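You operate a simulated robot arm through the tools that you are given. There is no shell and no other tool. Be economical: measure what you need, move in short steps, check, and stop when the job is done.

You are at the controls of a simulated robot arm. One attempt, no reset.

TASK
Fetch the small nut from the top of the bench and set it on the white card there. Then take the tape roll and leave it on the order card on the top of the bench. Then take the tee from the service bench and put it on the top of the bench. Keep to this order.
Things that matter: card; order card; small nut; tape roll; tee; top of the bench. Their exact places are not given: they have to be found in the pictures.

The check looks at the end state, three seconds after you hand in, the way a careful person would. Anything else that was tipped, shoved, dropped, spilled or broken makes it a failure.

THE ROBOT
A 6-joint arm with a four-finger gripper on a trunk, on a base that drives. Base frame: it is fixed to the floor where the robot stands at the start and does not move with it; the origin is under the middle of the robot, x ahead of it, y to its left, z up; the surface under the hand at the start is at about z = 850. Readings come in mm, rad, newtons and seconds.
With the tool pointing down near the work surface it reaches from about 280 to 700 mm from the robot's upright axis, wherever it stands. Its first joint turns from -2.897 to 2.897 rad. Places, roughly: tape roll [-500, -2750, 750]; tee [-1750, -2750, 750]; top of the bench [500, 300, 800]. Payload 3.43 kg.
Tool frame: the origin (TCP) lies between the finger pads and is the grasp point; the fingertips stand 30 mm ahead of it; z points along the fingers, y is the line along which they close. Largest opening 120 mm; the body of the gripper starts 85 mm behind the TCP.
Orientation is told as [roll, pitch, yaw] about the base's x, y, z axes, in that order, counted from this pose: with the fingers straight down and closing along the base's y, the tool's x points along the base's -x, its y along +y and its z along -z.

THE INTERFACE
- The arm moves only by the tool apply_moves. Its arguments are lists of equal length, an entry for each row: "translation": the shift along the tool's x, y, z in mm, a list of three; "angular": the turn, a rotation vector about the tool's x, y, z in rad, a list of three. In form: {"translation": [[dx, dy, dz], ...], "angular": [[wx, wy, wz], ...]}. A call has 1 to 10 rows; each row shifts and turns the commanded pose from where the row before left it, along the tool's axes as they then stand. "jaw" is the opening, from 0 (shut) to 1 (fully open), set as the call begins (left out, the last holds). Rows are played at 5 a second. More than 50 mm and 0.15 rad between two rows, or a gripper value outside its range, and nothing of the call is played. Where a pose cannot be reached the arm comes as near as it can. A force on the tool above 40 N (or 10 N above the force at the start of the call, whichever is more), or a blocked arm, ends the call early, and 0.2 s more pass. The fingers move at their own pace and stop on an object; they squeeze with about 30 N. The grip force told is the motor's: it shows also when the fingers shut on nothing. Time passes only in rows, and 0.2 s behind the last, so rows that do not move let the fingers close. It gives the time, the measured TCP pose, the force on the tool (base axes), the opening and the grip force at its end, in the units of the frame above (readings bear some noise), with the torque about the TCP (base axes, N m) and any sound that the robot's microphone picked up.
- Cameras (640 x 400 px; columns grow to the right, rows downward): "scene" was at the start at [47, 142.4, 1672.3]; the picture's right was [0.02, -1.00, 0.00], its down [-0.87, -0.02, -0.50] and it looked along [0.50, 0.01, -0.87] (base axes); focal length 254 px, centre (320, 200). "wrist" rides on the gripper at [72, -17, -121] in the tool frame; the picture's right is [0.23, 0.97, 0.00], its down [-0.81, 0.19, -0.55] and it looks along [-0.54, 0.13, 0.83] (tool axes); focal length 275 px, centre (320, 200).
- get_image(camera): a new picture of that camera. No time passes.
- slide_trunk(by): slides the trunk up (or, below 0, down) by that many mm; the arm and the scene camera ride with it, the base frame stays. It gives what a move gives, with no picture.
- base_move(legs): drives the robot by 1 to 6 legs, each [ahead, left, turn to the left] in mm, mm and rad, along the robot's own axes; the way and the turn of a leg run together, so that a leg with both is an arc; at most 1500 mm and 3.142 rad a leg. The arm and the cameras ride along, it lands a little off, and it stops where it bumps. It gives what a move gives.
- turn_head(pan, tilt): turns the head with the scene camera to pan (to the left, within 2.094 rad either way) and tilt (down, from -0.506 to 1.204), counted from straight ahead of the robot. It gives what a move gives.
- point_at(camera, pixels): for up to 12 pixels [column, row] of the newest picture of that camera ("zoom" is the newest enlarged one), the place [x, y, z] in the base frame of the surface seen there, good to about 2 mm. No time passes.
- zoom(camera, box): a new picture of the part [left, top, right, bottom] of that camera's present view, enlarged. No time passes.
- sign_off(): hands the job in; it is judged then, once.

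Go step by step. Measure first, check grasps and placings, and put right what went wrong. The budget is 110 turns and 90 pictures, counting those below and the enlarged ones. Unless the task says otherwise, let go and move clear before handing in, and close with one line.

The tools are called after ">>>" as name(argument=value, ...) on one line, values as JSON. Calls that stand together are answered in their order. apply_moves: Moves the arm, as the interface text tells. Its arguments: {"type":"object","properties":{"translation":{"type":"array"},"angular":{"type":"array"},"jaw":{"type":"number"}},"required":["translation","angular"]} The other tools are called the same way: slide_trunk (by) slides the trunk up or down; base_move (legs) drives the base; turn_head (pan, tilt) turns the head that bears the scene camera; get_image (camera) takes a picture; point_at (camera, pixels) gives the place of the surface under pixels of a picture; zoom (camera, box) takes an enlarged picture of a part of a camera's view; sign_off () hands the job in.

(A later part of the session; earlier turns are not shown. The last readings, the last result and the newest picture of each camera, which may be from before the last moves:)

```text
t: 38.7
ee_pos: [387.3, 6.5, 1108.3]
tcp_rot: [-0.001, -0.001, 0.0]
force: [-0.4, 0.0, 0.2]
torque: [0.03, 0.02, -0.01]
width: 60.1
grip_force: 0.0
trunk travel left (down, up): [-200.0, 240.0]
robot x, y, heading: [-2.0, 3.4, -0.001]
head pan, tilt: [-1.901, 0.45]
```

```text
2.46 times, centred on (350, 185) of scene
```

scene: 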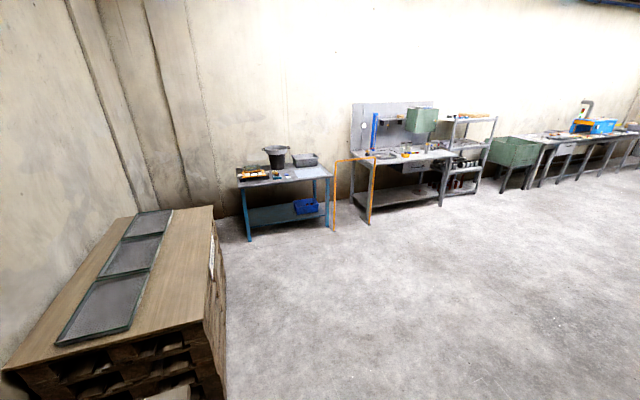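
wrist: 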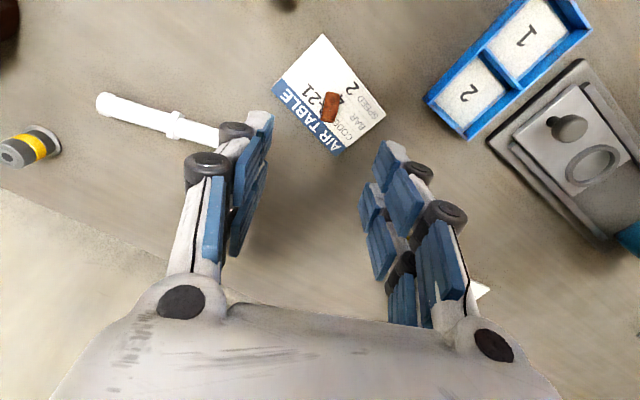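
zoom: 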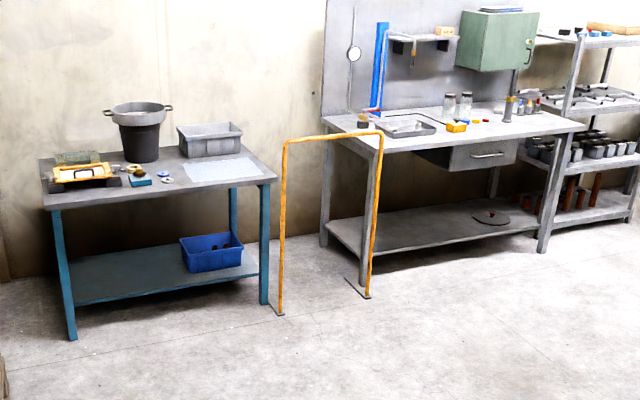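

Table 1 (x −55…−1060, front edge y≈−2466, top ≈720) should carry the tape roll. I drive back, turn right and approach to y≈−1900.

>>> base_move(legs=[[-520, 0, 0], [0, 0, -1.571], [1400, 0, 0], [500, 0, 0]])

>>> turn_head(pan=0.0, tilt=0.9)

>>> get_image(camera="scene")

```text
t: 54.7
ee_pos: [-525.1, -2298.6, 1108.0]
tcp_rot: [-0.001, -0.001, -1.581]
force: [0.3, 0.4, 0.7]
torque: [0.03, 0.03, 0.0]
width: 59.8
grip_force: 0.0
trunk travel left (down, up): [-200.0, 240.0]
robot x, y, heading: [-527.3, -1912.0, -1.581]
head pan, tilt: [-1.901, 0.45]
```

```text
t: 56.6
ee_pos: [-525.1, -2298.4, 1108.4]
tcp_rot: [-0.001, 0.0, -1.581]
force: [-0.7, 0.1, 0.2]
torque: [0.02, 0.0, -0.02]
width: 60.0
grip_force: 0.0
trunk travel left (down, up): [-200.0, 240.0]
robot x, y, heading: [-523.5, -1909.2, -1.58]
head pan, tilt: [0.0, 0.901]
```

```text
53 pictures are left
```

scene: 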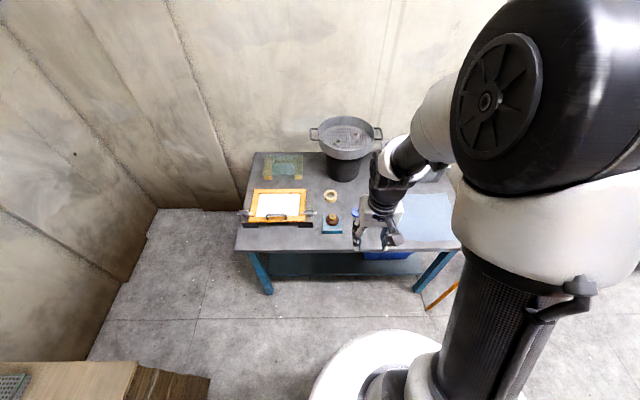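

>>> zoom(camera="scene", box=[290, 170, 390, 250])

>>> point_at(camera="scene", pixels=[[330, 191], [324, 196], [336, 196], [330, 202], [333, 220], [335, 248]])

```text
5.00 times, centred on (340, 210) of scene
```

zoom: 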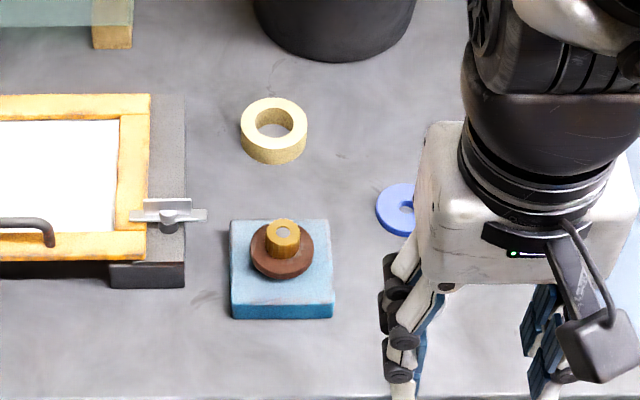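

```text
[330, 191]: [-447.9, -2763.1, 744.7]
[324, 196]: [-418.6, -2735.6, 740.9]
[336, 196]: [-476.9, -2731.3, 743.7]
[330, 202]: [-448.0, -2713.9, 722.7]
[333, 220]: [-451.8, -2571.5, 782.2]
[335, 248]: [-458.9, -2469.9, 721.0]
```

The tape roll is the yellowish ring at scene (330,196): ≈(−447,−2737), top 743. I drive 250 mm closer, lower the trunk.

>>> base_move(legs=[[250, 0, 0]])

>>> slide_trunk(by=-110)

```text
t: 58.4
ee_pos: [-528.2, -2544.5, 1107.5]
tcp_rot: [0.0, -0.001, -1.583]
force: [0.1, -0.9, 0.2]
torque: [0.04, 0.0, 0.0]
width: 59.7
grip_force: 0.0
trunk travel left (down, up): [-200.0, 240.0]
robot x, y, heading: [-529.2, -2155.7, -1.585]
head pan, tilt: [0.0, 0.901]
```

```text
t: 59.8
ee_pos: [-528.0, -2543.6, 998.1]
tcp_rot: [0.0, -0.001, -1.583]
force: [-0.2, 0.4, 0.7]
torque: [0.04, -0.03, 0.03]
width: 59.9
grip_force: 0.1
trunk travel left (down, up): [-90.0, 350.0]
robot x, y, heading: [-530.9, -2157.9, -1.585]
head pan, tilt: [0.0, 0.901]
```

>>> apply_moves(translation=[[-20, 20, 0], [-25, 20, 0], [-25, 20, 0], [-25, 20, 0], [-25, 0, 0]], angular=[[0, 0, 0], [0, 0, 0], [0, 0, 0], [0, 0, 0], [0, 0, 0]], jaw=0.75)

>>> get_image(camera="scene")

>>> get_image(camera="wrist")

```text
t: 61.0
ee_pos: [-448.5, -2666.5, 998.8]
tcp_rot: [0.001, 0.001, -1.584]
force: [1.4, -0.6, -0.3]
torque: [0.0, 0.03, 0.02]
width: 90.0
grip_force: 0.0
trunk travel left (down, up): [-90.0, 350.0]
robot x, y, heading: [-528.7, -2155.7, -1.58]
head pan, tilt: [0.0, 0.901]
```

```text
51 pictures are left
```

scene: 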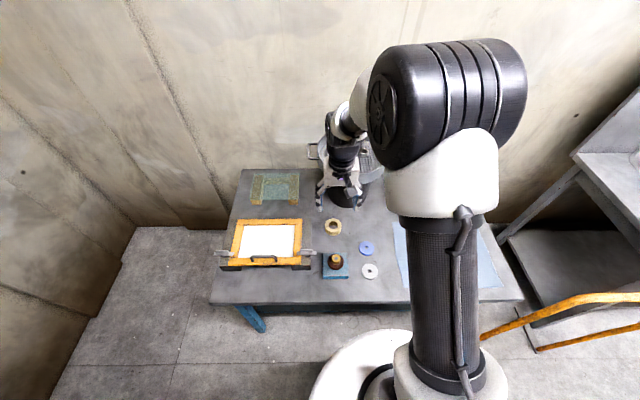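

```text
50 pictures are left
```

wrist: 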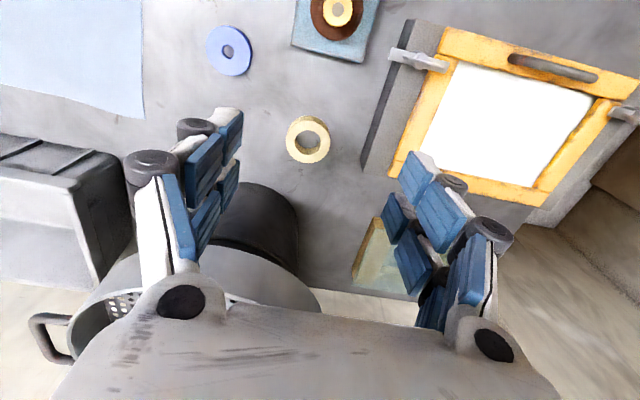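

>>> point_at(camera="wrist", pixels=[[287, 138], [329, 138], [308, 117], [309, 160], [250, 270], [290, 290], [365, 172], [320, 140], [308, 134], [110, 290]])

```text
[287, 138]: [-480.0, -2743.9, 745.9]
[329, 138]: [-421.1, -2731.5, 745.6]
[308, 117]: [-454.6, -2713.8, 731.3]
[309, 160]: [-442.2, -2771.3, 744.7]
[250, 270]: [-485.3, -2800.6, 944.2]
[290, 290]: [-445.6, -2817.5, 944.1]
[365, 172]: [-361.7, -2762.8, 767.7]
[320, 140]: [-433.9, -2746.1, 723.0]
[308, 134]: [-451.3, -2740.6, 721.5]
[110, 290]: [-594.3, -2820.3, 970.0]
```

Ring centre ≈(−449.5,−2739). The bucket rim (y≈−2800, z≈944) is close to where the wrist would be, so I tilt the tool 0.25 rad (wrist toward me) and descend along the tool.

>>> apply_moves(translation=[[0, 0, 0], [0, 0, 0], [-1, -1, 45], [-1, 0, 45], [-1, 0, 45], [-1, 0, 40]], angular=[[0, -0.125, 0], [0, -0.125, 0], [0, 0, 0], [0, 0, 0], [0, 0, 0], [0, 0, 0]])

>>> get_image(camera="wrist")

>>> zoom(camera="scene", box=[260, 120, 420, 280])

```text
t: 62.4
ee_pos: [-449.5, -2713.8, 828.2]
tcp_rot: [0.0, -0.249, -1.582]
force: [0.0, 0.1, -0.3]
torque: [0.02, 0.03, 0.03]
width: 90.0
grip_force: 0.1
trunk travel left (down, up): [-90.0, 350.0]
robot x, y, heading: [-526.4, -2154.5, -1.581]
head pan, tilt: [0.0, 0.901]
```

```text
49 pictures are left
```

wrist: 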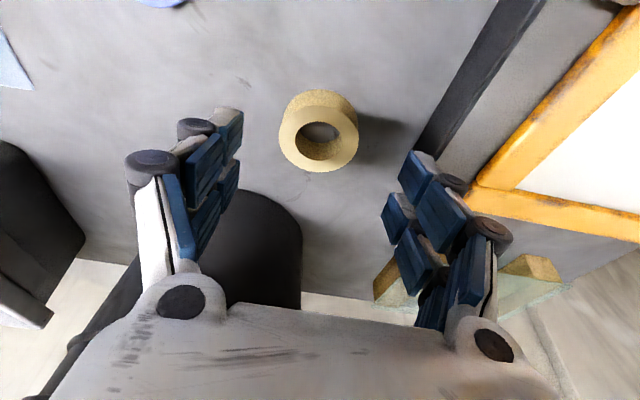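

```text
2.50 times, centred on (340, 200) of scene
```

zoom: 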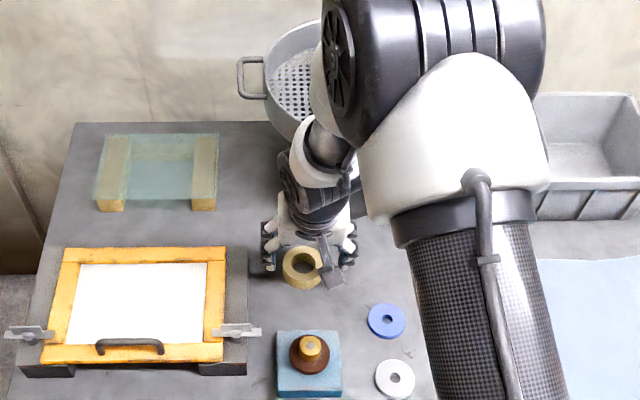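

>>> point_at(camera="zoom", pixels=[[305, 160], [315, 135], [300, 130], [285, 125], [320, 120], [288, 190], [330, 150], [280, 215]])

```text
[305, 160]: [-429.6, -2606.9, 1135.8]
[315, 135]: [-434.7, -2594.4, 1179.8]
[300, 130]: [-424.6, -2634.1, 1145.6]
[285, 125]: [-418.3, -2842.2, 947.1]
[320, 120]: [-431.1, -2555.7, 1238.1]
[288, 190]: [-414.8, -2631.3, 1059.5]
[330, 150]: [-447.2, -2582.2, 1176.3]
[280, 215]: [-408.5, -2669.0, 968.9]
```

Plenty of clearance (wrist y≈−2650 vs rim −2800). Continue down to the ring and close.

>>> apply_moves(translation=[[0, 0, 35], [-1, 0, 25], [0, 0, 15], [0, 0, 0]], angular=[[0, 0, 0], [0, 0, 0], [0, 0, 0], [0, 0, 0]])

>>> zoom(camera="wrist", box=[160, 60, 480, 260])

```text
t: 63.4
ee_pos: [-451.9, -2730.2, 757.4]
tcp_rot: [0.0, -0.249, -1.581]
force: [0.1, 0.8, -0.2]
torque: [0.01, -0.03, -0.02]
width: 90.0
grip_force: 0.1
trunk travel left (down, up): [-90.0, 350.0]
robot x, y, heading: [-531.2, -2154.8, -1.581]
head pan, tilt: [0.0, 0.901]
```

```text
2.00 times, centred on (320, 160) of wrist
```

zoom: 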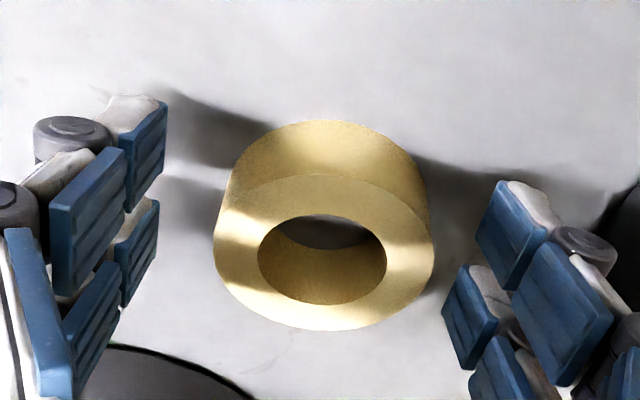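

>>> point_at(camera="zoom", pixels=[[222, 250], [428, 250], [325, 180], [325, 325], [140, 110], [510, 190]])

```text
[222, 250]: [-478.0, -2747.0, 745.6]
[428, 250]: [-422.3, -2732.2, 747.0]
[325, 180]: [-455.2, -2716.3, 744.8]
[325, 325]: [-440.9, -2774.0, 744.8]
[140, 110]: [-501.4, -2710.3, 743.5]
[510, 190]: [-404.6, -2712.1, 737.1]
```

>>> apply_moves(translation=[[-5.5, 2, 3], [0, 0, 0]], angular=[[0, 0, 0], [0, 0, 0]])

>>> apply_moves(translation=[[0, 0, 0], [0, 0, 0], [0, 0, 0], [0, 0, 0], [0, 0, 0]], angular=[[0, 0, 0], [0, 0, 0], [0, 0, 0], [0, 0, 0], [0, 0, 0]], jaw=0.0)

>>> zoom(camera="wrist", box=[160, 60, 480, 260])

```text
t: 64.0
ee_pos: [-451.5, -2736.7, 754.7]
tcp_rot: [0.0, -0.25, -1.585]
force: [0.7, 0.3, -0.7]
torque: [0.01, -0.01, -0.02]
width: 89.9
grip_force: 0.0
trunk travel left (down, up): [-90.0, 350.0]
robot x, y, heading: [-533.0, -2158.4, -1.58]
head pan, tilt: [0.0, 0.901]
```

```text
t: 65.2
ee_pos: [-449.5, -2737.8, 756.8]
tcp_rot: [0.0, -0.252, -1.584]
force: [-0.6, 1.0, 2.7]
torque: [-0.03, 0.06, -0.04]
width: 61.4
grip_force: 30.0
trunk travel left (down, up): [-90.0, 350.0]
robot x, y, heading: [-531.7, -2155.5, -1.582]
head pan, tilt: [0.0, 0.901]
```

```text
2.00 times, centred on (320, 160) of wrist
```

zoom: 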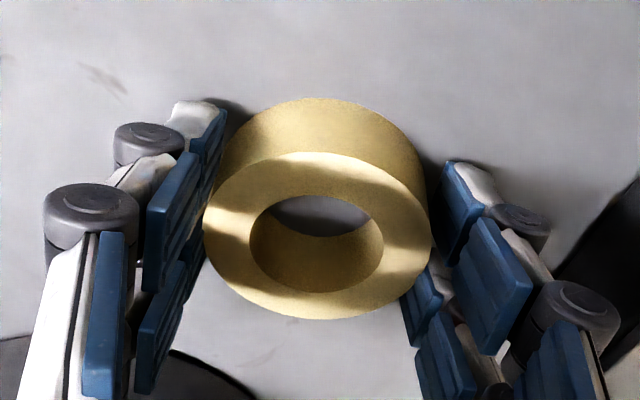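

Gripped at 61.4 mm. Lift slowly along the tool axis.

>>> apply_moves(translation=[[0, 0, -8], [0, 0, -15], [0, 0, -25], [0, 0, -30], [0, 0, -30], [0, 0, -30], [0, 0, -30], [0, 0, -30], [0, 0, 0]], angular=[[0, 0, 0], [0, 0, 0], [0, 0, 0], [0, 0, 0], [0, 0, 0], [0, 0, 0], [0, 0, 0], [0, 0, 0], [0, 0, 0]])

>>> zoom(camera="wrist", box=[160, 60, 480, 260])

```text
t: 67.2
ee_pos: [-449.2, -2687.3, 947.3]
tcp_rot: [0.001, -0.25, -1.583]
force: [-0.2, 0.0, -0.5]
torque: [0.01, -0.01, -0.01]
width: 61.6
grip_force: 29.6
trunk travel left (down, up): [-90.0, 350.0]
robot x, y, heading: [-527.6, -2156.6, -1.584]
head pan, tilt: [0.0, 0.901]
```

```text
2.00 times, centred on (320, 160) of wrist
```

zoom: 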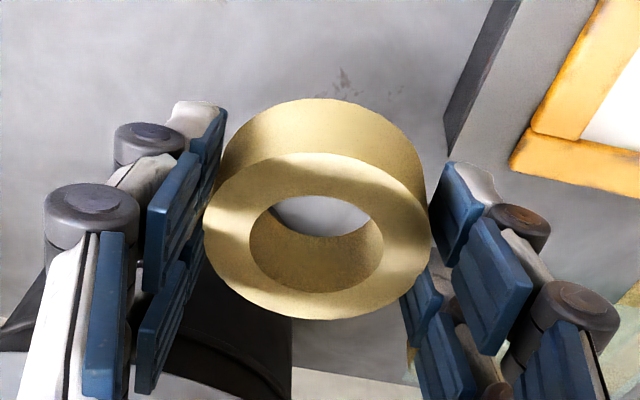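

Ring held securely. Tuck in, raise trunk, then drive back toward the main bench, stopping at x≈−300 for a look.

>>> apply_moves(translation=[[32, -20, -8], [32, -20, -8], [31, -20, -8], [31, -20, -8]], angular=[[0, 0, 0], [0, 0, 0], [0, 0, 0], [0, 0, 0]])

>>> slide_trunk(by=130)

>>> base_move(legs=[[-400, 0, 0], [0, 0, 1.583], [0, 1400, 0], [0, 780, 0]])

>>> get_image(camera="scene")

```text
t: 68.2
ee_pos: [-528.3, -2557.5, 950.1]
tcp_rot: [0.001, -0.251, -1.583]
force: [0.2, 0.4, -0.7]
torque: [-0.01, -0.01, -0.02]
width: 61.5
grip_force: 29.9
trunk travel left (down, up): [-90.0, 350.0]
robot x, y, heading: [-533.0, -2157.4, -1.591]
head pan, tilt: [0.0, 0.901]
```

```text
t: 69.8
ee_pos: [-528.0, -2556.0, 1079.8]
tcp_rot: [0.001, -0.251, -1.583]
force: [-1.1, -0.3, -1.2]
torque: [0.01, 0.0, -0.02]
width: 61.5
grip_force: 30.0
trunk travel left (down, up): [-220.0, 220.0]
robot x, y, heading: [-529.6, -2155.5, -1.581]
head pan, tilt: [0.0, 0.901]
```

```text
t: 86.4
ee_pos: [-178.2, 401.2, 1079.2]
tcp_rot: [0.0, -0.25, 0.02]
force: [-0.7, 0.4, 0.2]
torque: [-0.01, 0.0, 0.02]
width: 61.0
grip_force: 29.9
trunk travel left (down, up): [-220.0, 220.0]
robot x, y, heading: [-576.9, 387.1, 0.021]
head pan, tilt: [0.0, 0.901]
```

```text
44 pictures are left
```

scene: 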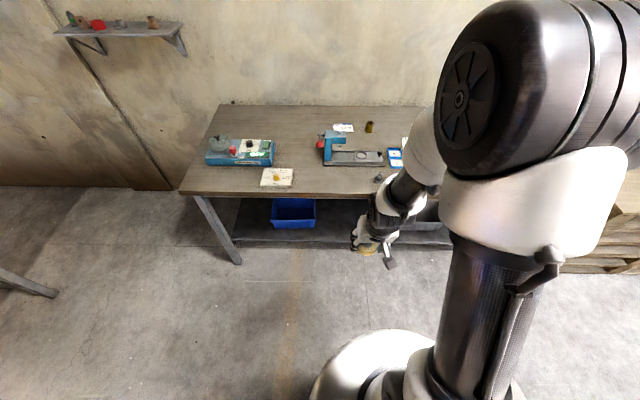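

>>> point_at(camera="scene", pixels=[[335, 140], [328, 133], [343, 127], [369, 127], [369, 123], [322, 145], [360, 155], [334, 125], [352, 130], [300, 194]])

>>> base_move(legs=[[0, 30, -0.021], [560, 0, 0]])

>>> turn_head(pan=0.0, tilt=1.0)

>>> get_image(camera="scene")

```text
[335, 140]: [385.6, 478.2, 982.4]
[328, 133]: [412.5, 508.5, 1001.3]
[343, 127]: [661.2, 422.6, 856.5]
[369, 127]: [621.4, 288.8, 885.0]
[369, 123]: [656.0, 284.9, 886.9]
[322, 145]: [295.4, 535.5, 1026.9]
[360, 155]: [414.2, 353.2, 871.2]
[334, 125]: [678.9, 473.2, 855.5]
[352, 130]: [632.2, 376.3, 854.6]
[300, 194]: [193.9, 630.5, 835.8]
```

```text
t: 90.1
ee_pos: [389.3, 421.8, 1079.3]
tcp_rot: [0.0, -0.249, -0.003]
force: [0.3, 0.4, -0.5]
torque: [-0.01, 0.0, 0.0]
width: 60.5
grip_force: 30.0
trunk travel left (down, up): [-220.0, 220.0]
robot x, y, heading: [-13.4, 416.0, -0.003]
head pan, tilt: [0.0, 0.901]
```

```text
t: 90.8
ee_pos: [387.8, 421.6, 1079.5]
tcp_rot: [0.002, -0.248, -0.004]
force: [-0.3, 0.3, -0.3]
torque: [-0.01, 0.03, -0.02]
width: 60.4
grip_force: 30.2
trunk travel left (down, up): [-220.0, 220.0]
robot x, y, heading: [-11.8, 418.6, 0.001]
head pan, tilt: [0.0, 1.0]
```

```text
43 pictures are left
```

scene: 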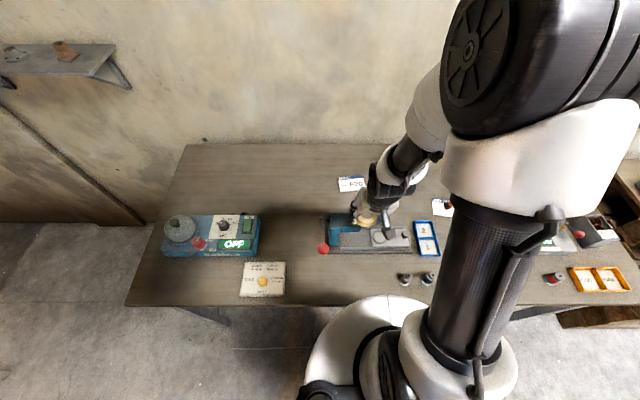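

At (−12,418) facing the bench; tape still held. Move outward at height over the order card (655,425).

>>> apply_moves(translation=[[-42.3, 0.5, 10.8], [-42.3, 0.5, 10.8], [-42.3, 0.5, 10.8], [-42.3, 0.5, 10.8], [-42.3, 0.5, 10.8], [-42.3, 0.5, 10.8], [0, 0, 0]], angular=[[0, 0, 0], [0, 0, 0], [0, 0, 0], [0, 0, 0], [0, 0, 0], [0, 0, 0], [0, 0, 0]])

>>> get_image(camera="wrist")

```text
t: 92.4
ee_pos: [649.6, 425.5, 1078.4]
tcp_rot: [-0.001, -0.25, -0.002]
force: [0.0, 0.4, -0.3]
torque: [0.01, -0.02, 0.0]
width: 60.1
grip_force: 30.2
trunk travel left (down, up): [-220.0, 220.0]
robot x, y, heading: [-10.5, 414.6, -0.001]
head pan, tilt: [0.0, 1.0]
```

```text
42 pictures are left
```

wrist: 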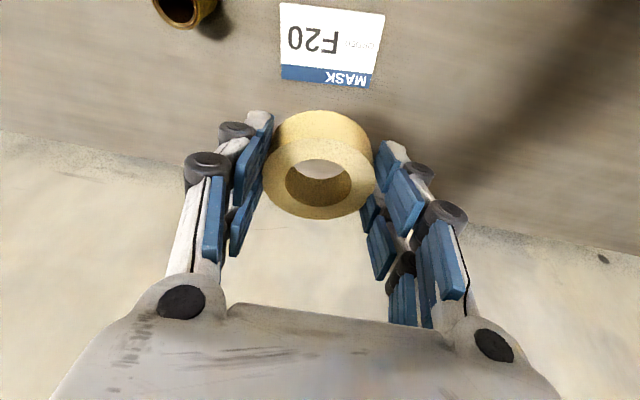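

>>> point_at(camera="wrist", pixels=[[282, 4], [383, 16], [366, 86], [282, 78], [330, 45]])

>>> apply_moves(translation=[[7.4, 0, 29], [7.4, 0, 29], [7.4, 0, 29], [7.4, 0, 29], [6.2, 0, 24.2], [0, 0, 0]], angular=[[0, 0, 0], [0, 0, 0], [0, 0, 0], [0, 0, 0], [0, 0, 0], [0, 0, 0]])

>>> get_image(camera="wrist")

```text
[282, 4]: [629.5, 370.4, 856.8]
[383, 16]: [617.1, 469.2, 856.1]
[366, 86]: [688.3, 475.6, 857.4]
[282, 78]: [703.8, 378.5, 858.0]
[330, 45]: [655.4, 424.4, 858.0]
```

```text
t: 93.8
ee_pos: [649.5, 423.3, 934.8]
tcp_rot: [-0.001, -0.251, -0.004]
force: [-0.5, -0.2, -0.1]
torque: [0.02, -0.03, 0.01]
width: 60.0
grip_force: 30.5
trunk travel left (down, up): [-220.0, 220.0]
robot x, y, heading: [-13.8, 414.7, 0.001]
head pan, tilt: [0.0, 1.0]
```

```text
41 pictures are left
```

wrist: 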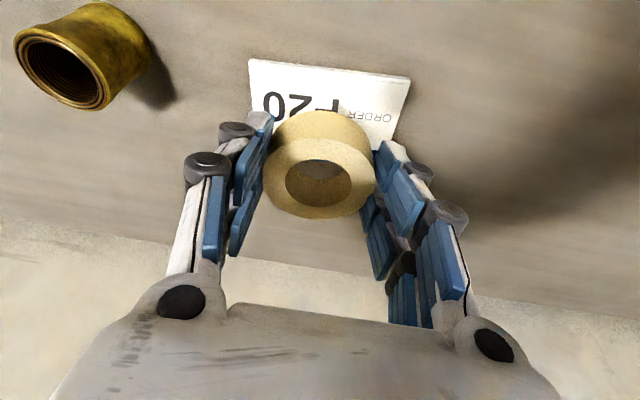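

>>> apply_moves(translation=[[-0.2, 0, 14], [4, 0, 15], [1.7, 0, 7], [0.8, 0, 3.2], [0, 0, 0]], angular=[[0, 0, 0], [0, 0, 0], [0, 0, 0], [0, 0, 0], [0, 0, 0]])

>>> zoom(camera="wrist", box=[160, 20, 480, 220])

```text
t: 95.0
ee_pos: [653.6, 423.5, 894.9]
tcp_rot: [-0.001, -0.25, -0.003]
force: [1.0, -1.2, -0.3]
torque: [-0.02, 0.03, 0.02]
width: 60.0
grip_force: 30.1
trunk travel left (down, up): [-220.0, 220.0]
robot x, y, heading: [-16.0, 417.0, -0.006]
head pan, tilt: [0.0, 1.0]
```

```text
2.00 times, centred on (320, 120) of wrist
```

zoom: 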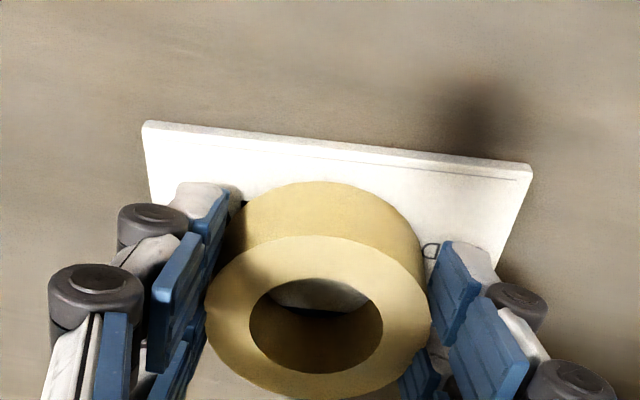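

>>> point_at(camera="zoom", pixels=[[212, 310], [428, 310], [320, 240], [318, 390], [320, 295], [145, 130], [528, 172], [320, 150]])

```text
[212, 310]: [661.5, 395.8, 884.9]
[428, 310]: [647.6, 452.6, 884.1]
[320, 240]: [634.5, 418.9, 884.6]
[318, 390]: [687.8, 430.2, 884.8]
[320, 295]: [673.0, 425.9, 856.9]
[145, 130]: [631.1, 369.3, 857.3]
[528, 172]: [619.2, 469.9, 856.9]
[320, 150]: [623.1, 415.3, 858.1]
```

Ring centre ≈(658,424), centred on the card, bottom ~3 mm above it. Lower and release.

>>> apply_moves(translation=[[0.5, 0, 1.8], [0.4, 0, 1.5], [0, 0, 0]], angular=[[0, 0, 0], [0, 0, 0], [0, 0, 0]])

>>> apply_moves(translation=[[0, 0, 0], [0, 0, 0], [0, 0, 0]], angular=[[0, 0, 0], [0, 0, 0], [0, 0, 0]], jaw=0.72)

>>> apply_moves(translation=[[0, 0, -20], [0, 0, -35], [0, 0, -45], [0, 0, -45]], angular=[[0, 0, 0], [0, 0, 0], [0, 0, 0], [0, 0, 0]])

>>> get_image(camera="wrist")

```text
t: 95.8
ee_pos: [653.2, 424.3, 892.4]
tcp_rot: [0.0, -0.254, -0.004]
force: [-0.6, -0.4, 8.2]
torque: [0.25, -0.01, -0.02]
width: 60.2
grip_force: 29.9
trunk travel left (down, up): [-220.0, 220.0]
robot x, y, heading: [-10.8, 416.7, -0.001]
head pan, tilt: [0.0, 1.0]
```

```text
t: 96.6
ee_pos: [653.5, 423.8, 890.2]
tcp_rot: [0.0, -0.251, -0.004]
force: [0.8, 0.3, -0.8]
torque: [-0.03, -0.01, 0.0]
width: 86.5
grip_force: 0.1
trunk travel left (down, up): [-220.0, 220.0]
robot x, y, heading: [-12.6, 415.7, -0.002]
head pan, tilt: [0.0, 1.0]
```

```text
t: 97.6
ee_pos: [615.1, 424.3, 1036.4]
tcp_rot: [0.001, -0.249, -0.003]
force: [-0.5, -0.4, 0.2]
torque: [0.0, -0.05, 0.0]
width: 86.4
grip_force: 0.0
trunk travel left (down, up): [-220.0, 220.0]
robot x, y, heading: [-13.8, 414.3, -0.0]
head pan, tilt: [0.0, 1.0]
```

```text
39 pictures are left
```

wrist: 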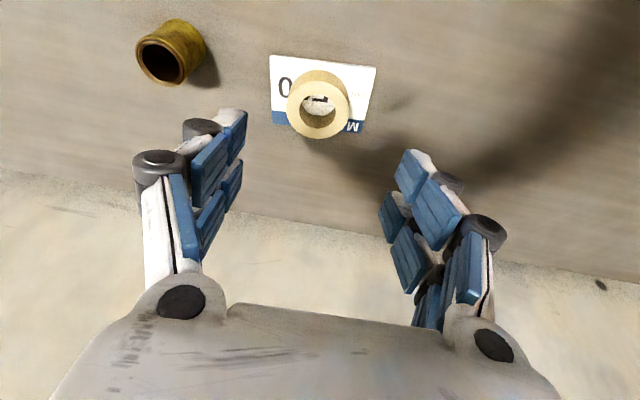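

Tape roll sits on the order card, clear. Tuck the arm (up first), then drive toward the service bench near (−1750,−2750).

>>> apply_moves(translation=[[-7, 0, -29], [-7, 0, -29], [30, 0, -8], [38, 0, -9], [38, 0, -9], [38, 0, 0], [40, 0, 0], [40, 0, 0]], angular=[[0, 0, 0], [0, 0, 0], [0, 0, 0], [0, 0, 0], [0, 0.08, 0], [0, 0.09, 0], [0, 0.08, 0], [0, 0, 0]])

>>> base_move(legs=[[-560, 0, 0], [0, 0, -1.571], [1350, -580, 0], [850, -590, 0]])

>>> get_image(camera="scene")

```text
t: 99.4
ee_pos: [387.6, 423.4, 1080.1]
tcp_rot: [-0.002, 0.001, -0.004]
force: [-0.9, -0.5, 0.1]
torque: [-0.01, -0.05, 0.0]
width: 86.7
grip_force: 0.1
trunk travel left (down, up): [-220.0, 220.0]
robot x, y, heading: [-13.5, 416.2, -0.004]
head pan, tilt: [0.0, 1.0]
```

```text
t: 118.3
ee_pos: [-1666.8, -2248.6, 1079.9]
tcp_rot: [-0.001, -0.002, -1.565]
force: [-0.6, 0.3, 0.1]
torque: [0.0, -0.02, -0.05]
width: 86.3
grip_force: 0.1
trunk travel left (down, up): [-220.0, 220.0]
robot x, y, heading: [-1679.8, -1844.0, -1.561]
head pan, tilt: [0.0, 1.0]
```

```text
38 pictures are left
```

scene: 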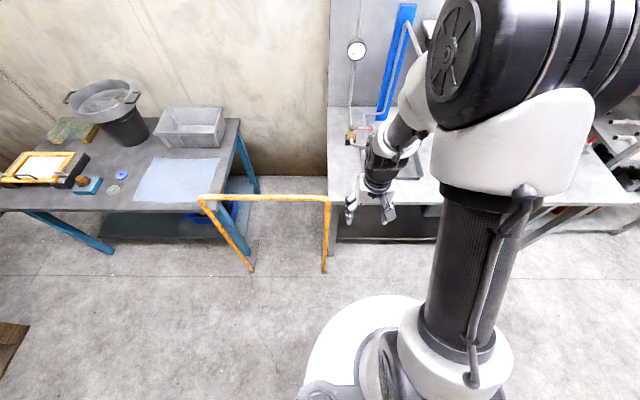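

>>> zoom(camera="scene", box=[325, 90, 445, 210])

>>> point_at(camera="scene", pixels=[[352, 135], [366, 135], [345, 170], [335, 205], [327, 200], [200, 202], [400, 170]])

```text
3.33 times, centred on (385, 150) of scene
```

zoom: 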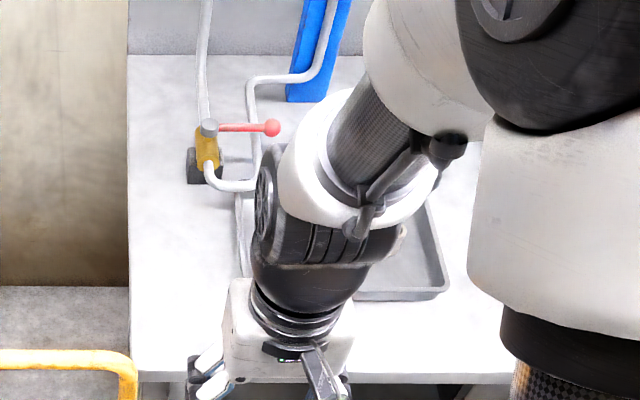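

```text
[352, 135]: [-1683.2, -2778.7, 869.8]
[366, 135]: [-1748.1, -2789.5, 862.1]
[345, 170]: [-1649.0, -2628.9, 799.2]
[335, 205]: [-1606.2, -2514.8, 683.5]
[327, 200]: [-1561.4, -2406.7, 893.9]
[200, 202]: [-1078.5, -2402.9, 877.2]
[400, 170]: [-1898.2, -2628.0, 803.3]
```

The valve assembly is fixed plumbing; the arm hides the middle. Check the wrist view and move the arm aside.

>>> get_image(camera="wrist")

>>> apply_moves(translation=[[0, -45, 0], [0, -45, 0], [0, -45, 0], [0, -45, 0], [0, -45, 0]], angular=[[0, 0, 0], [0, 0, 0], [0, 0, 0], [0, 0, 0], [0, 0, 0]])

>>> get_image(camera="scene")

```text
36 pictures are left
```

wrist: 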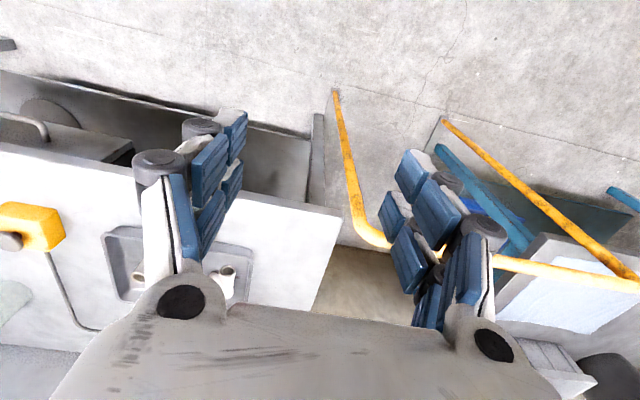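

```text
t: 119.5
ee_pos: [-1896.8, -2248.5, 1078.5]
tcp_rot: [0.002, 0.0, -1.564]
force: [0.0, 0.6, -0.4]
torque: [-0.01, -0.05, -0.02]
width: 86.6
grip_force: 0.0
trunk travel left (down, up): [-220.0, 220.0]
robot x, y, heading: [-1680.9, -1846.0, -1.562]
head pan, tilt: [0.0, 1.0]
```

```text
35 pictures are left
```

scene: 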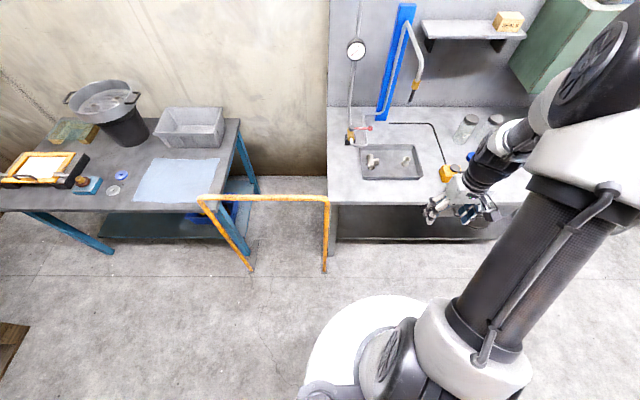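

>>> zoom(camera="scene", box=[345, 115, 435, 190])

>>> point_at(camera="scene", pixels=[[372, 160], [405, 160], [360, 150], [414, 146], [423, 180], [364, 180], [390, 165], [413, 90], [350, 133], [370, 128]])

```text
5.33 times, centred on (390, 152) of scene
```

zoom: 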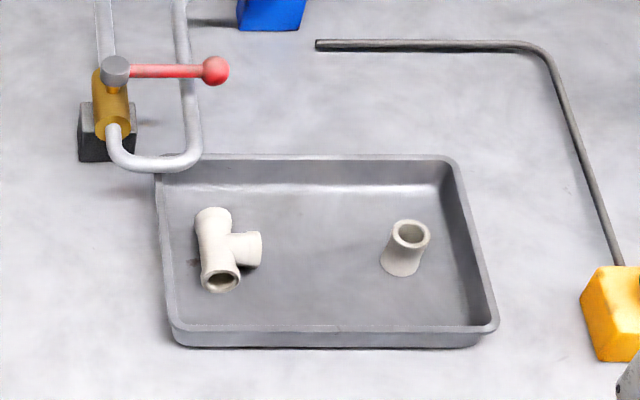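

```text
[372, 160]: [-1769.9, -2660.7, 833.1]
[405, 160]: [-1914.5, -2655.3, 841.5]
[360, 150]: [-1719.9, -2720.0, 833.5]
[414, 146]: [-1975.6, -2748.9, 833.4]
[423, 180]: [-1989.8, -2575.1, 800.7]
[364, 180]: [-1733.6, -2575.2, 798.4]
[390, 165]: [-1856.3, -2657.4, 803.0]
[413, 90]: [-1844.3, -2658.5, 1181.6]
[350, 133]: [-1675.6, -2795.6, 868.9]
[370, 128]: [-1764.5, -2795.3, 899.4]
```

The tee lies in the tray at ≈(−1765,−2665), branch toward −x. A faucet hangs at (−1844,−2658), z≥1181, so I'll approach tilted again. Re-centre arm, drive 230 mm closer.

>>> apply_moves(translation=[[0, 33, 0], [0, 33, 0], [0, 33, 0], [0, 33, 0]], angular=[[0, -0.1, 0], [0, -0.1, 0], [0, -0.1, 0], [0, -0.1, 0]])

>>> base_move(legs=[[230, 0, 0]])

>>> get_image(camera="wrist")

>>> get_image(camera="scene")

```text
t: 120.5
ee_pos: [-1775.4, -2250.9, 1078.5]
tcp_rot: [0.022, -0.345, -1.55]
force: [-0.4, -1.3, 0.5]
torque: [0.03, 0.0, -0.07]
width: 86.5
grip_force: 0.1
out of reach, approached as far as the arm can: row 3, 4
trunk travel left (down, up): [-220.0, 220.0]
robot x, y, heading: [-1681.2, -1845.4, -1.557]
head pan, tilt: [0.0, 1.0]
```

```text
t: 122.2
ee_pos: [-1773.5, -2477.6, 1078.4]
tcp_rot: [0.027, -0.345, -1.561]
force: [1.2, -0.6, 0.0]
torque: [0.03, 0.03, 0.03]
width: 86.2
grip_force: 0.1
trunk travel left (down, up): [-220.0, 220.0]
robot x, y, heading: [-1679.4, -2074.7, -1.552]
head pan, tilt: [0.0, 1.0]
```

```text
33 pictures are left
```

wrist: 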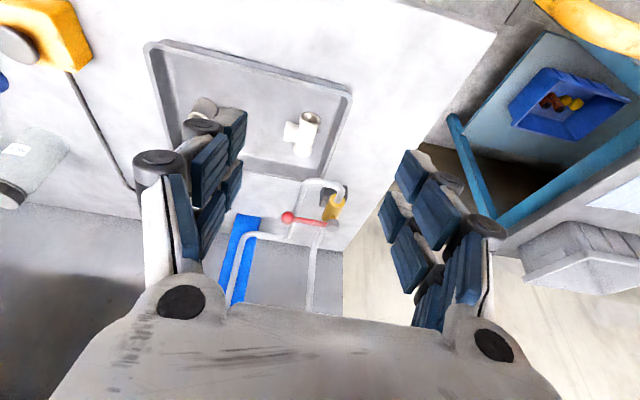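

```text
32 pictures are left
```

scene: 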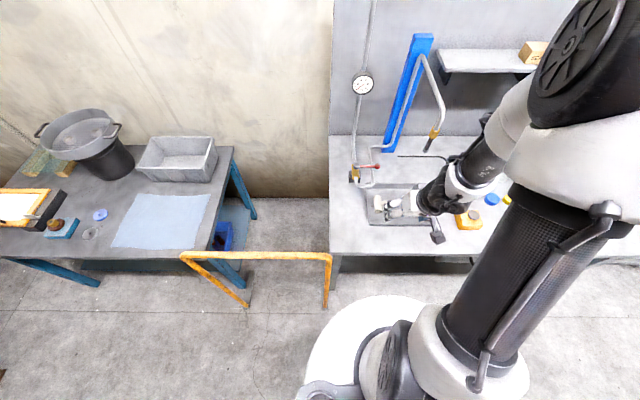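

>>> zoom(camera="wrist", box=[260, 90, 360, 170])

>>> point_at(camera="scene", pixels=[[433, 133], [440, 110], [420, 60], [428, 145], [470, 170], [450, 185], [375, 166]])

```text
5.00 times, centred on (310, 130) of wrist
```

zoom: 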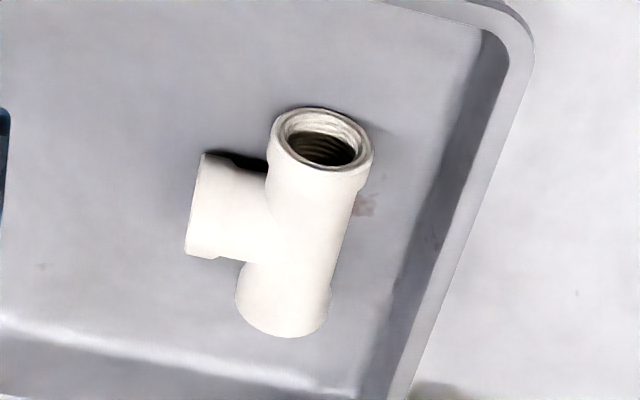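

```text
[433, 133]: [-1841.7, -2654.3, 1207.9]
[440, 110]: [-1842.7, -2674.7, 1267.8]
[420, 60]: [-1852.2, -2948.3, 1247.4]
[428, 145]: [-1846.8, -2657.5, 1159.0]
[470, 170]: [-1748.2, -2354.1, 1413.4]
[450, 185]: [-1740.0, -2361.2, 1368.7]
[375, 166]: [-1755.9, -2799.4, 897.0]
```

>>> point_at(camera="zoom", pixels=[[320, 165], [285, 325], [270, 150], [370, 165], [240, 280], [328, 320], [195, 205], [300, 230], [250, 205], [290, 270], [310, 190], [425, 220]])

```text
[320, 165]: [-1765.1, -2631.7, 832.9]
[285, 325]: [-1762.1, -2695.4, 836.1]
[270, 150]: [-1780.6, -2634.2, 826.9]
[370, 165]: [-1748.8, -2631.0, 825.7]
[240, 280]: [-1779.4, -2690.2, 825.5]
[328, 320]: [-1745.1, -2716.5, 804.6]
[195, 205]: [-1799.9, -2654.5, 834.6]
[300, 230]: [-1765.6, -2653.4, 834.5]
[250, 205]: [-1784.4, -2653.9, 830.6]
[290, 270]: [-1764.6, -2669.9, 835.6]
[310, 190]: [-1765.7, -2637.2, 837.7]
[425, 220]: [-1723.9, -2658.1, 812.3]
```

Tee: run axis x≈−1764.5 (y −2630…−2696), branch end x≈−1802, top 835, tray floor 803. I'll close along x over branch end and run back; first descend part-way.

>>> apply_moves(translation=[[-21, 0, 20], [-21, -2, 25], [-21, 0, 30], [-21, 0, 35], [0, 0, 40], [0, 0, 40]], angular=[[0.027, 0, 0], [0, 0, 0], [0, 0, 0], [0, 0, 0], [0, 0, 0], [0, 0, 0]], jaw=0.56)

>>> get_image(camera="wrist")

>>> get_image(camera="scene")

```text
t: 123.7
ee_pos: [-1770.9, -2621.3, 929.6]
tcp_rot: [0.001, -0.346, -1.561]
force: [0.5, 0.4, -0.3]
torque: [0.04, 0.0, -0.05]
width: 67.1
grip_force: 0.0
trunk travel left (down, up): [-220.0, 220.0]
robot x, y, heading: [-1679.7, -2075.3, -1.568]
head pan, tilt: [0.0, 1.0]
```

```text
30 pictures are left
```

wrist: 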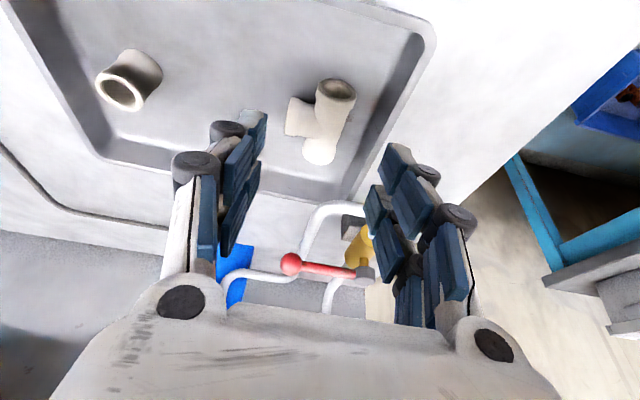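

```text
29 pictures are left
```

scene: 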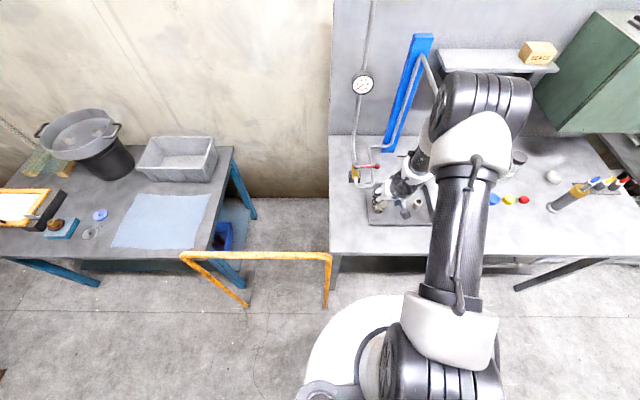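

>>> point_at(camera="scene", pixels=[[445, 80], [440, 110], [425, 150], [437, 130], [480, 75], [432, 75]])

>>> zoom(camera="scene", box=[345, 40, 465, 230])

>>> point_at(camera="wrist", pixels=[[291, 115], [337, 120], [322, 155], [335, 92], [322, 120], [380, 110], [290, 130]])

```text
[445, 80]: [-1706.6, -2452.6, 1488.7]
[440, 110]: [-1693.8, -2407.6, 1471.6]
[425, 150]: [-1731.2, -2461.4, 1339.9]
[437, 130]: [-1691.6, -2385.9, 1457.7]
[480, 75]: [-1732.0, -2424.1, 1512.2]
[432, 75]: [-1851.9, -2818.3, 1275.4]
```

```text
2.11 times, centred on (405, 135) of scene
```

zoom: 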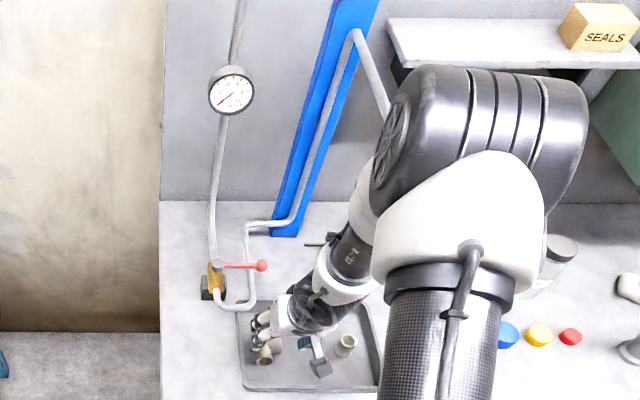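

```text
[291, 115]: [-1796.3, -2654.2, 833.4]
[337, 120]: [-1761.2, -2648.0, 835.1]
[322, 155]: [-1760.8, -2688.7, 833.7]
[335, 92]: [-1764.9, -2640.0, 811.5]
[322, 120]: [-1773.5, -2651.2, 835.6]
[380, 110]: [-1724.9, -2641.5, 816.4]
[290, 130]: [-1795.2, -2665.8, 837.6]
```

Elbow and forearm are clear of the faucet. Final descent along the tool axis, stopping 25 mm short for a check.

>>> apply_moves(translation=[[0, -5, 25], [0.5, 0, 25], [0.5, 0, 20], [0, 0, 0]], angular=[[0, 0, 0], [0, 0, 0], [0, 0, 0], [0, 0, 0]])

>>> zoom(camera="wrist", box=[160, 20, 480, 220])

>>> point_at(camera="zoom", pixels=[[260, 180], [345, 190], [300, 190], [200, 200], [470, 280], [420, 200], [255, 205]])

```text
t: 124.7
ee_pos: [-1775.7, -2643.5, 861.7]
tcp_rot: [0.0, -0.346, -1.561]
force: [0.1, 0.5, -0.1]
torque: [-0.02, 0.0, -0.01]
width: 67.1
grip_force: 0.1
trunk travel left (down, up): [-220.0, 220.0]
robot x, y, heading: [-1677.4, -2075.8, -1.56]
head pan, tilt: [0.0, 1.0]
```

```text
2.00 times, centred on (320, 120) of wrist
```

zoom: 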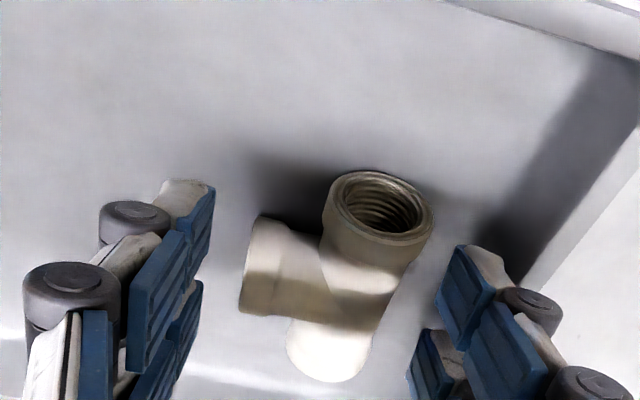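

```text
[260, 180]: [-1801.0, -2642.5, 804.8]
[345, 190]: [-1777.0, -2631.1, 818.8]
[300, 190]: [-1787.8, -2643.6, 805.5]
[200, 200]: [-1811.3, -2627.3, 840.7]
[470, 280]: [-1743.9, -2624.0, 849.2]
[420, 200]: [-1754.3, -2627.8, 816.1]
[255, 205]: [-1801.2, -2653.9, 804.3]
```

Fingers straddle the tee evenly. Finish the descent and close.

>>> apply_moves(translation=[[-2, 0, 12], [-1, 0, 10], [0, 0, 0]], angular=[[0, 0, 0], [0, 0, 0], [0, 0, 0]])

>>> apply_moves(translation=[[0, 0, 0], [0, 0, 0], [0, 0, 0], [0, 0, 0]], angular=[[0, 0, 0], [0, 0, 0], [0, 0, 0], [0, 0, 0]], jaw=0.0)

>>> zoom(camera="wrist", box=[160, 20, 480, 220])

```text
t: 125.5
ee_pos: [-1777.3, -2654.6, 843.2]
tcp_rot: [-0.002, -0.345, -1.559]
force: [-0.2, -0.7, -0.4]
torque: [-0.02, -0.01, -0.03]
width: 67.0
grip_force: 0.1
trunk travel left (down, up): [-220.0, 220.0]
robot x, y, heading: [-1674.4, -2076.1, -1.561]
head pan, tilt: [0.0, 1.0]
```

```text
t: 126.5
ee_pos: [-1778.0, -2653.4, 843.8]
tcp_rot: [0.001, -0.345, -1.56]
force: [0.7, 0.5, 0.9]
torque: [-0.06, -0.04, 0.0]
width: 50.6
grip_force: 30.0
trunk travel left (down, up): [-220.0, 220.0]
robot x, y, heading: [-1677.8, -2072.5, -1.562]
head pan, tilt: [0.0, 1.0]
```

```text
2.00 times, centred on (320, 120) of wrist
```

zoom: 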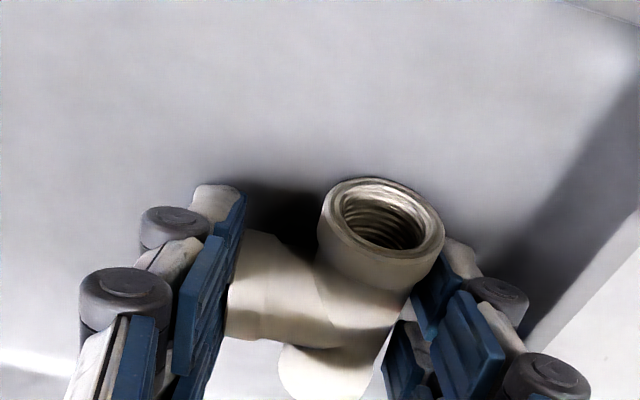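

Held at 50.6 mm. Lift slowly along the tool axis and check.

>>> apply_moves(translation=[[0, 0, -6], [0, 0, -12], [0, 0, -20], [0, 0, -25], [0, 0, -30], [0, 0, -30], [0, 0, -30], [0, 0, 0]], angular=[[0, 0, 0], [0, 0, 0], [0, 0, 0], [0, 0, 0], [0, 0, 0], [0, 0, 0], [0, 0, 0], [0, 0, 0]])

>>> zoom(camera="wrist", box=[160, 20, 480, 220])

```text
t: 128.2
ee_pos: [-1779.5, -2600.6, 987.3]
tcp_rot: [0.0, -0.345, -1.561]
force: [0.2, -0.2, -2.8]
torque: [0.01, 0.0, 0.01]
width: 50.8
grip_force: 29.9
trunk travel left (down, up): [-220.0, 220.0]
robot x, y, heading: [-1674.0, -2071.3, -1.558]
head pan, tilt: [0.0, 1.0]
```

```text
2.00 times, centred on (320, 120) of wrist
```

zoom: 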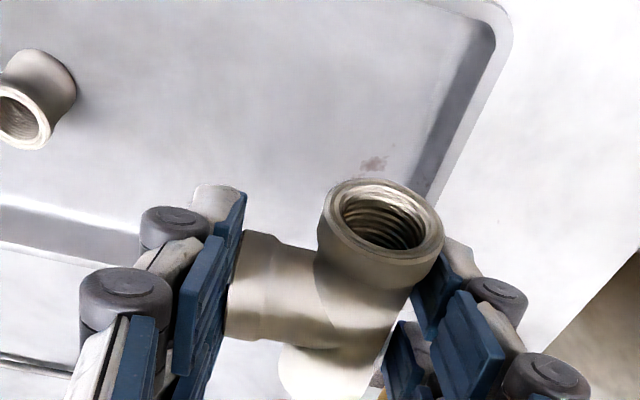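

Tee held firmly. Tuck in, then drive back to the main bench to roughly (−600,150).

>>> apply_moves(translation=[[11, 20, -28], [11, 20, -28], [11, 20, -28], [11, 19, -28]], angular=[[0, 0, 0], [0, 0, 0], [0, 0, 0], [0, 0, 0]])

>>> base_move(legs=[[-320, 0, 0], [0, 0, 1.56], [1050, 1000, 0], [0, 900, 0]])

>>> get_image(camera="scene")

```text
t: 129.2
ee_pos: [-1700.7, -2521.3, 1078.5]
tcp_rot: [-0.001, -0.345, -1.56]
force: [-0.4, 0.7, -3.6]
torque: [-0.01, 0.02, 0.03]
width: 50.7
grip_force: 30.5
trunk travel left (down, up): [-220.0, 220.0]
robot x, y, heading: [-1677.4, -2072.2, -1.555]
head pan, tilt: [0.0, 1.0]
```

```text
t: 146.4
ee_pos: [-247.0, 167.9, 1076.9]
tcp_rot: [0.001, -0.346, 0.041]
force: [0.3, 0.3, -2.7]
torque: [0.0, 0.05, 0.03]
width: 50.8
grip_force: 29.8
trunk travel left (down, up): [-220.0, 220.0]
robot x, y, heading: [-698.5, 176.4, 0.038]
head pan, tilt: [0.0, 1.0]
```

```text
24 pictures are left
```

scene: 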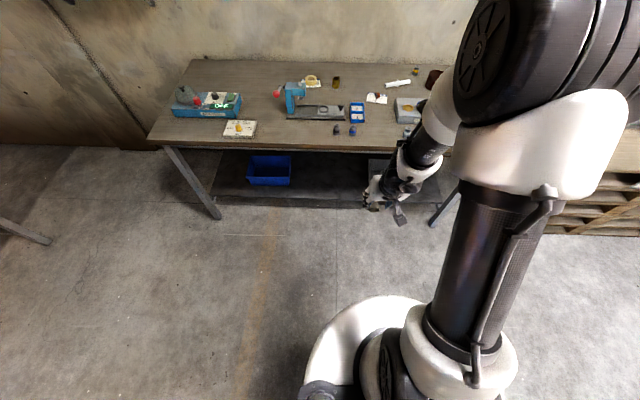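

>>> base_move(legs=[[0, -15, -0.038], [690, 0, 0]])

>>> get_image(camera="scene")

>>> get_image(camera="wrist")

```text
t: 150.6
ee_pos: [448.6, 131.6, 1077.1]
tcp_rot: [0.001, -0.344, -0.008]
force: [0.3, 0.1, -2.8]
torque: [-0.05, 0.1, 0.0]
width: 50.8
grip_force: 29.7
trunk travel left (down, up): [-220.0, 220.0]
robot x, y, heading: [-1.7, 162.5, -0.01]
head pan, tilt: [0.0, 1.0]
```

```text
23 pictures are left
```

scene: 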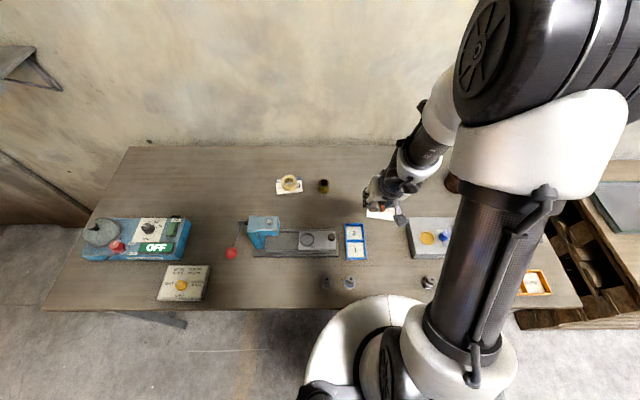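

```text
22 pictures are left
```

wrist: 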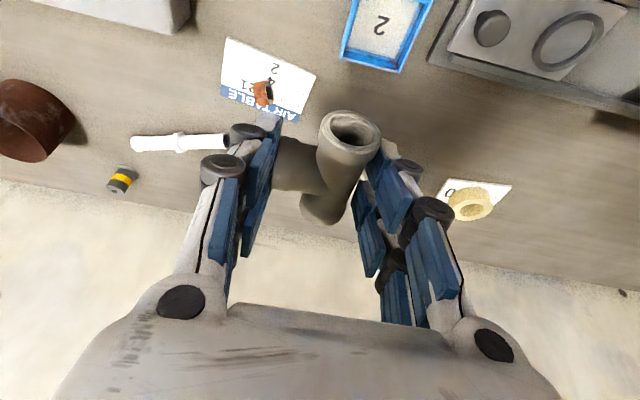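

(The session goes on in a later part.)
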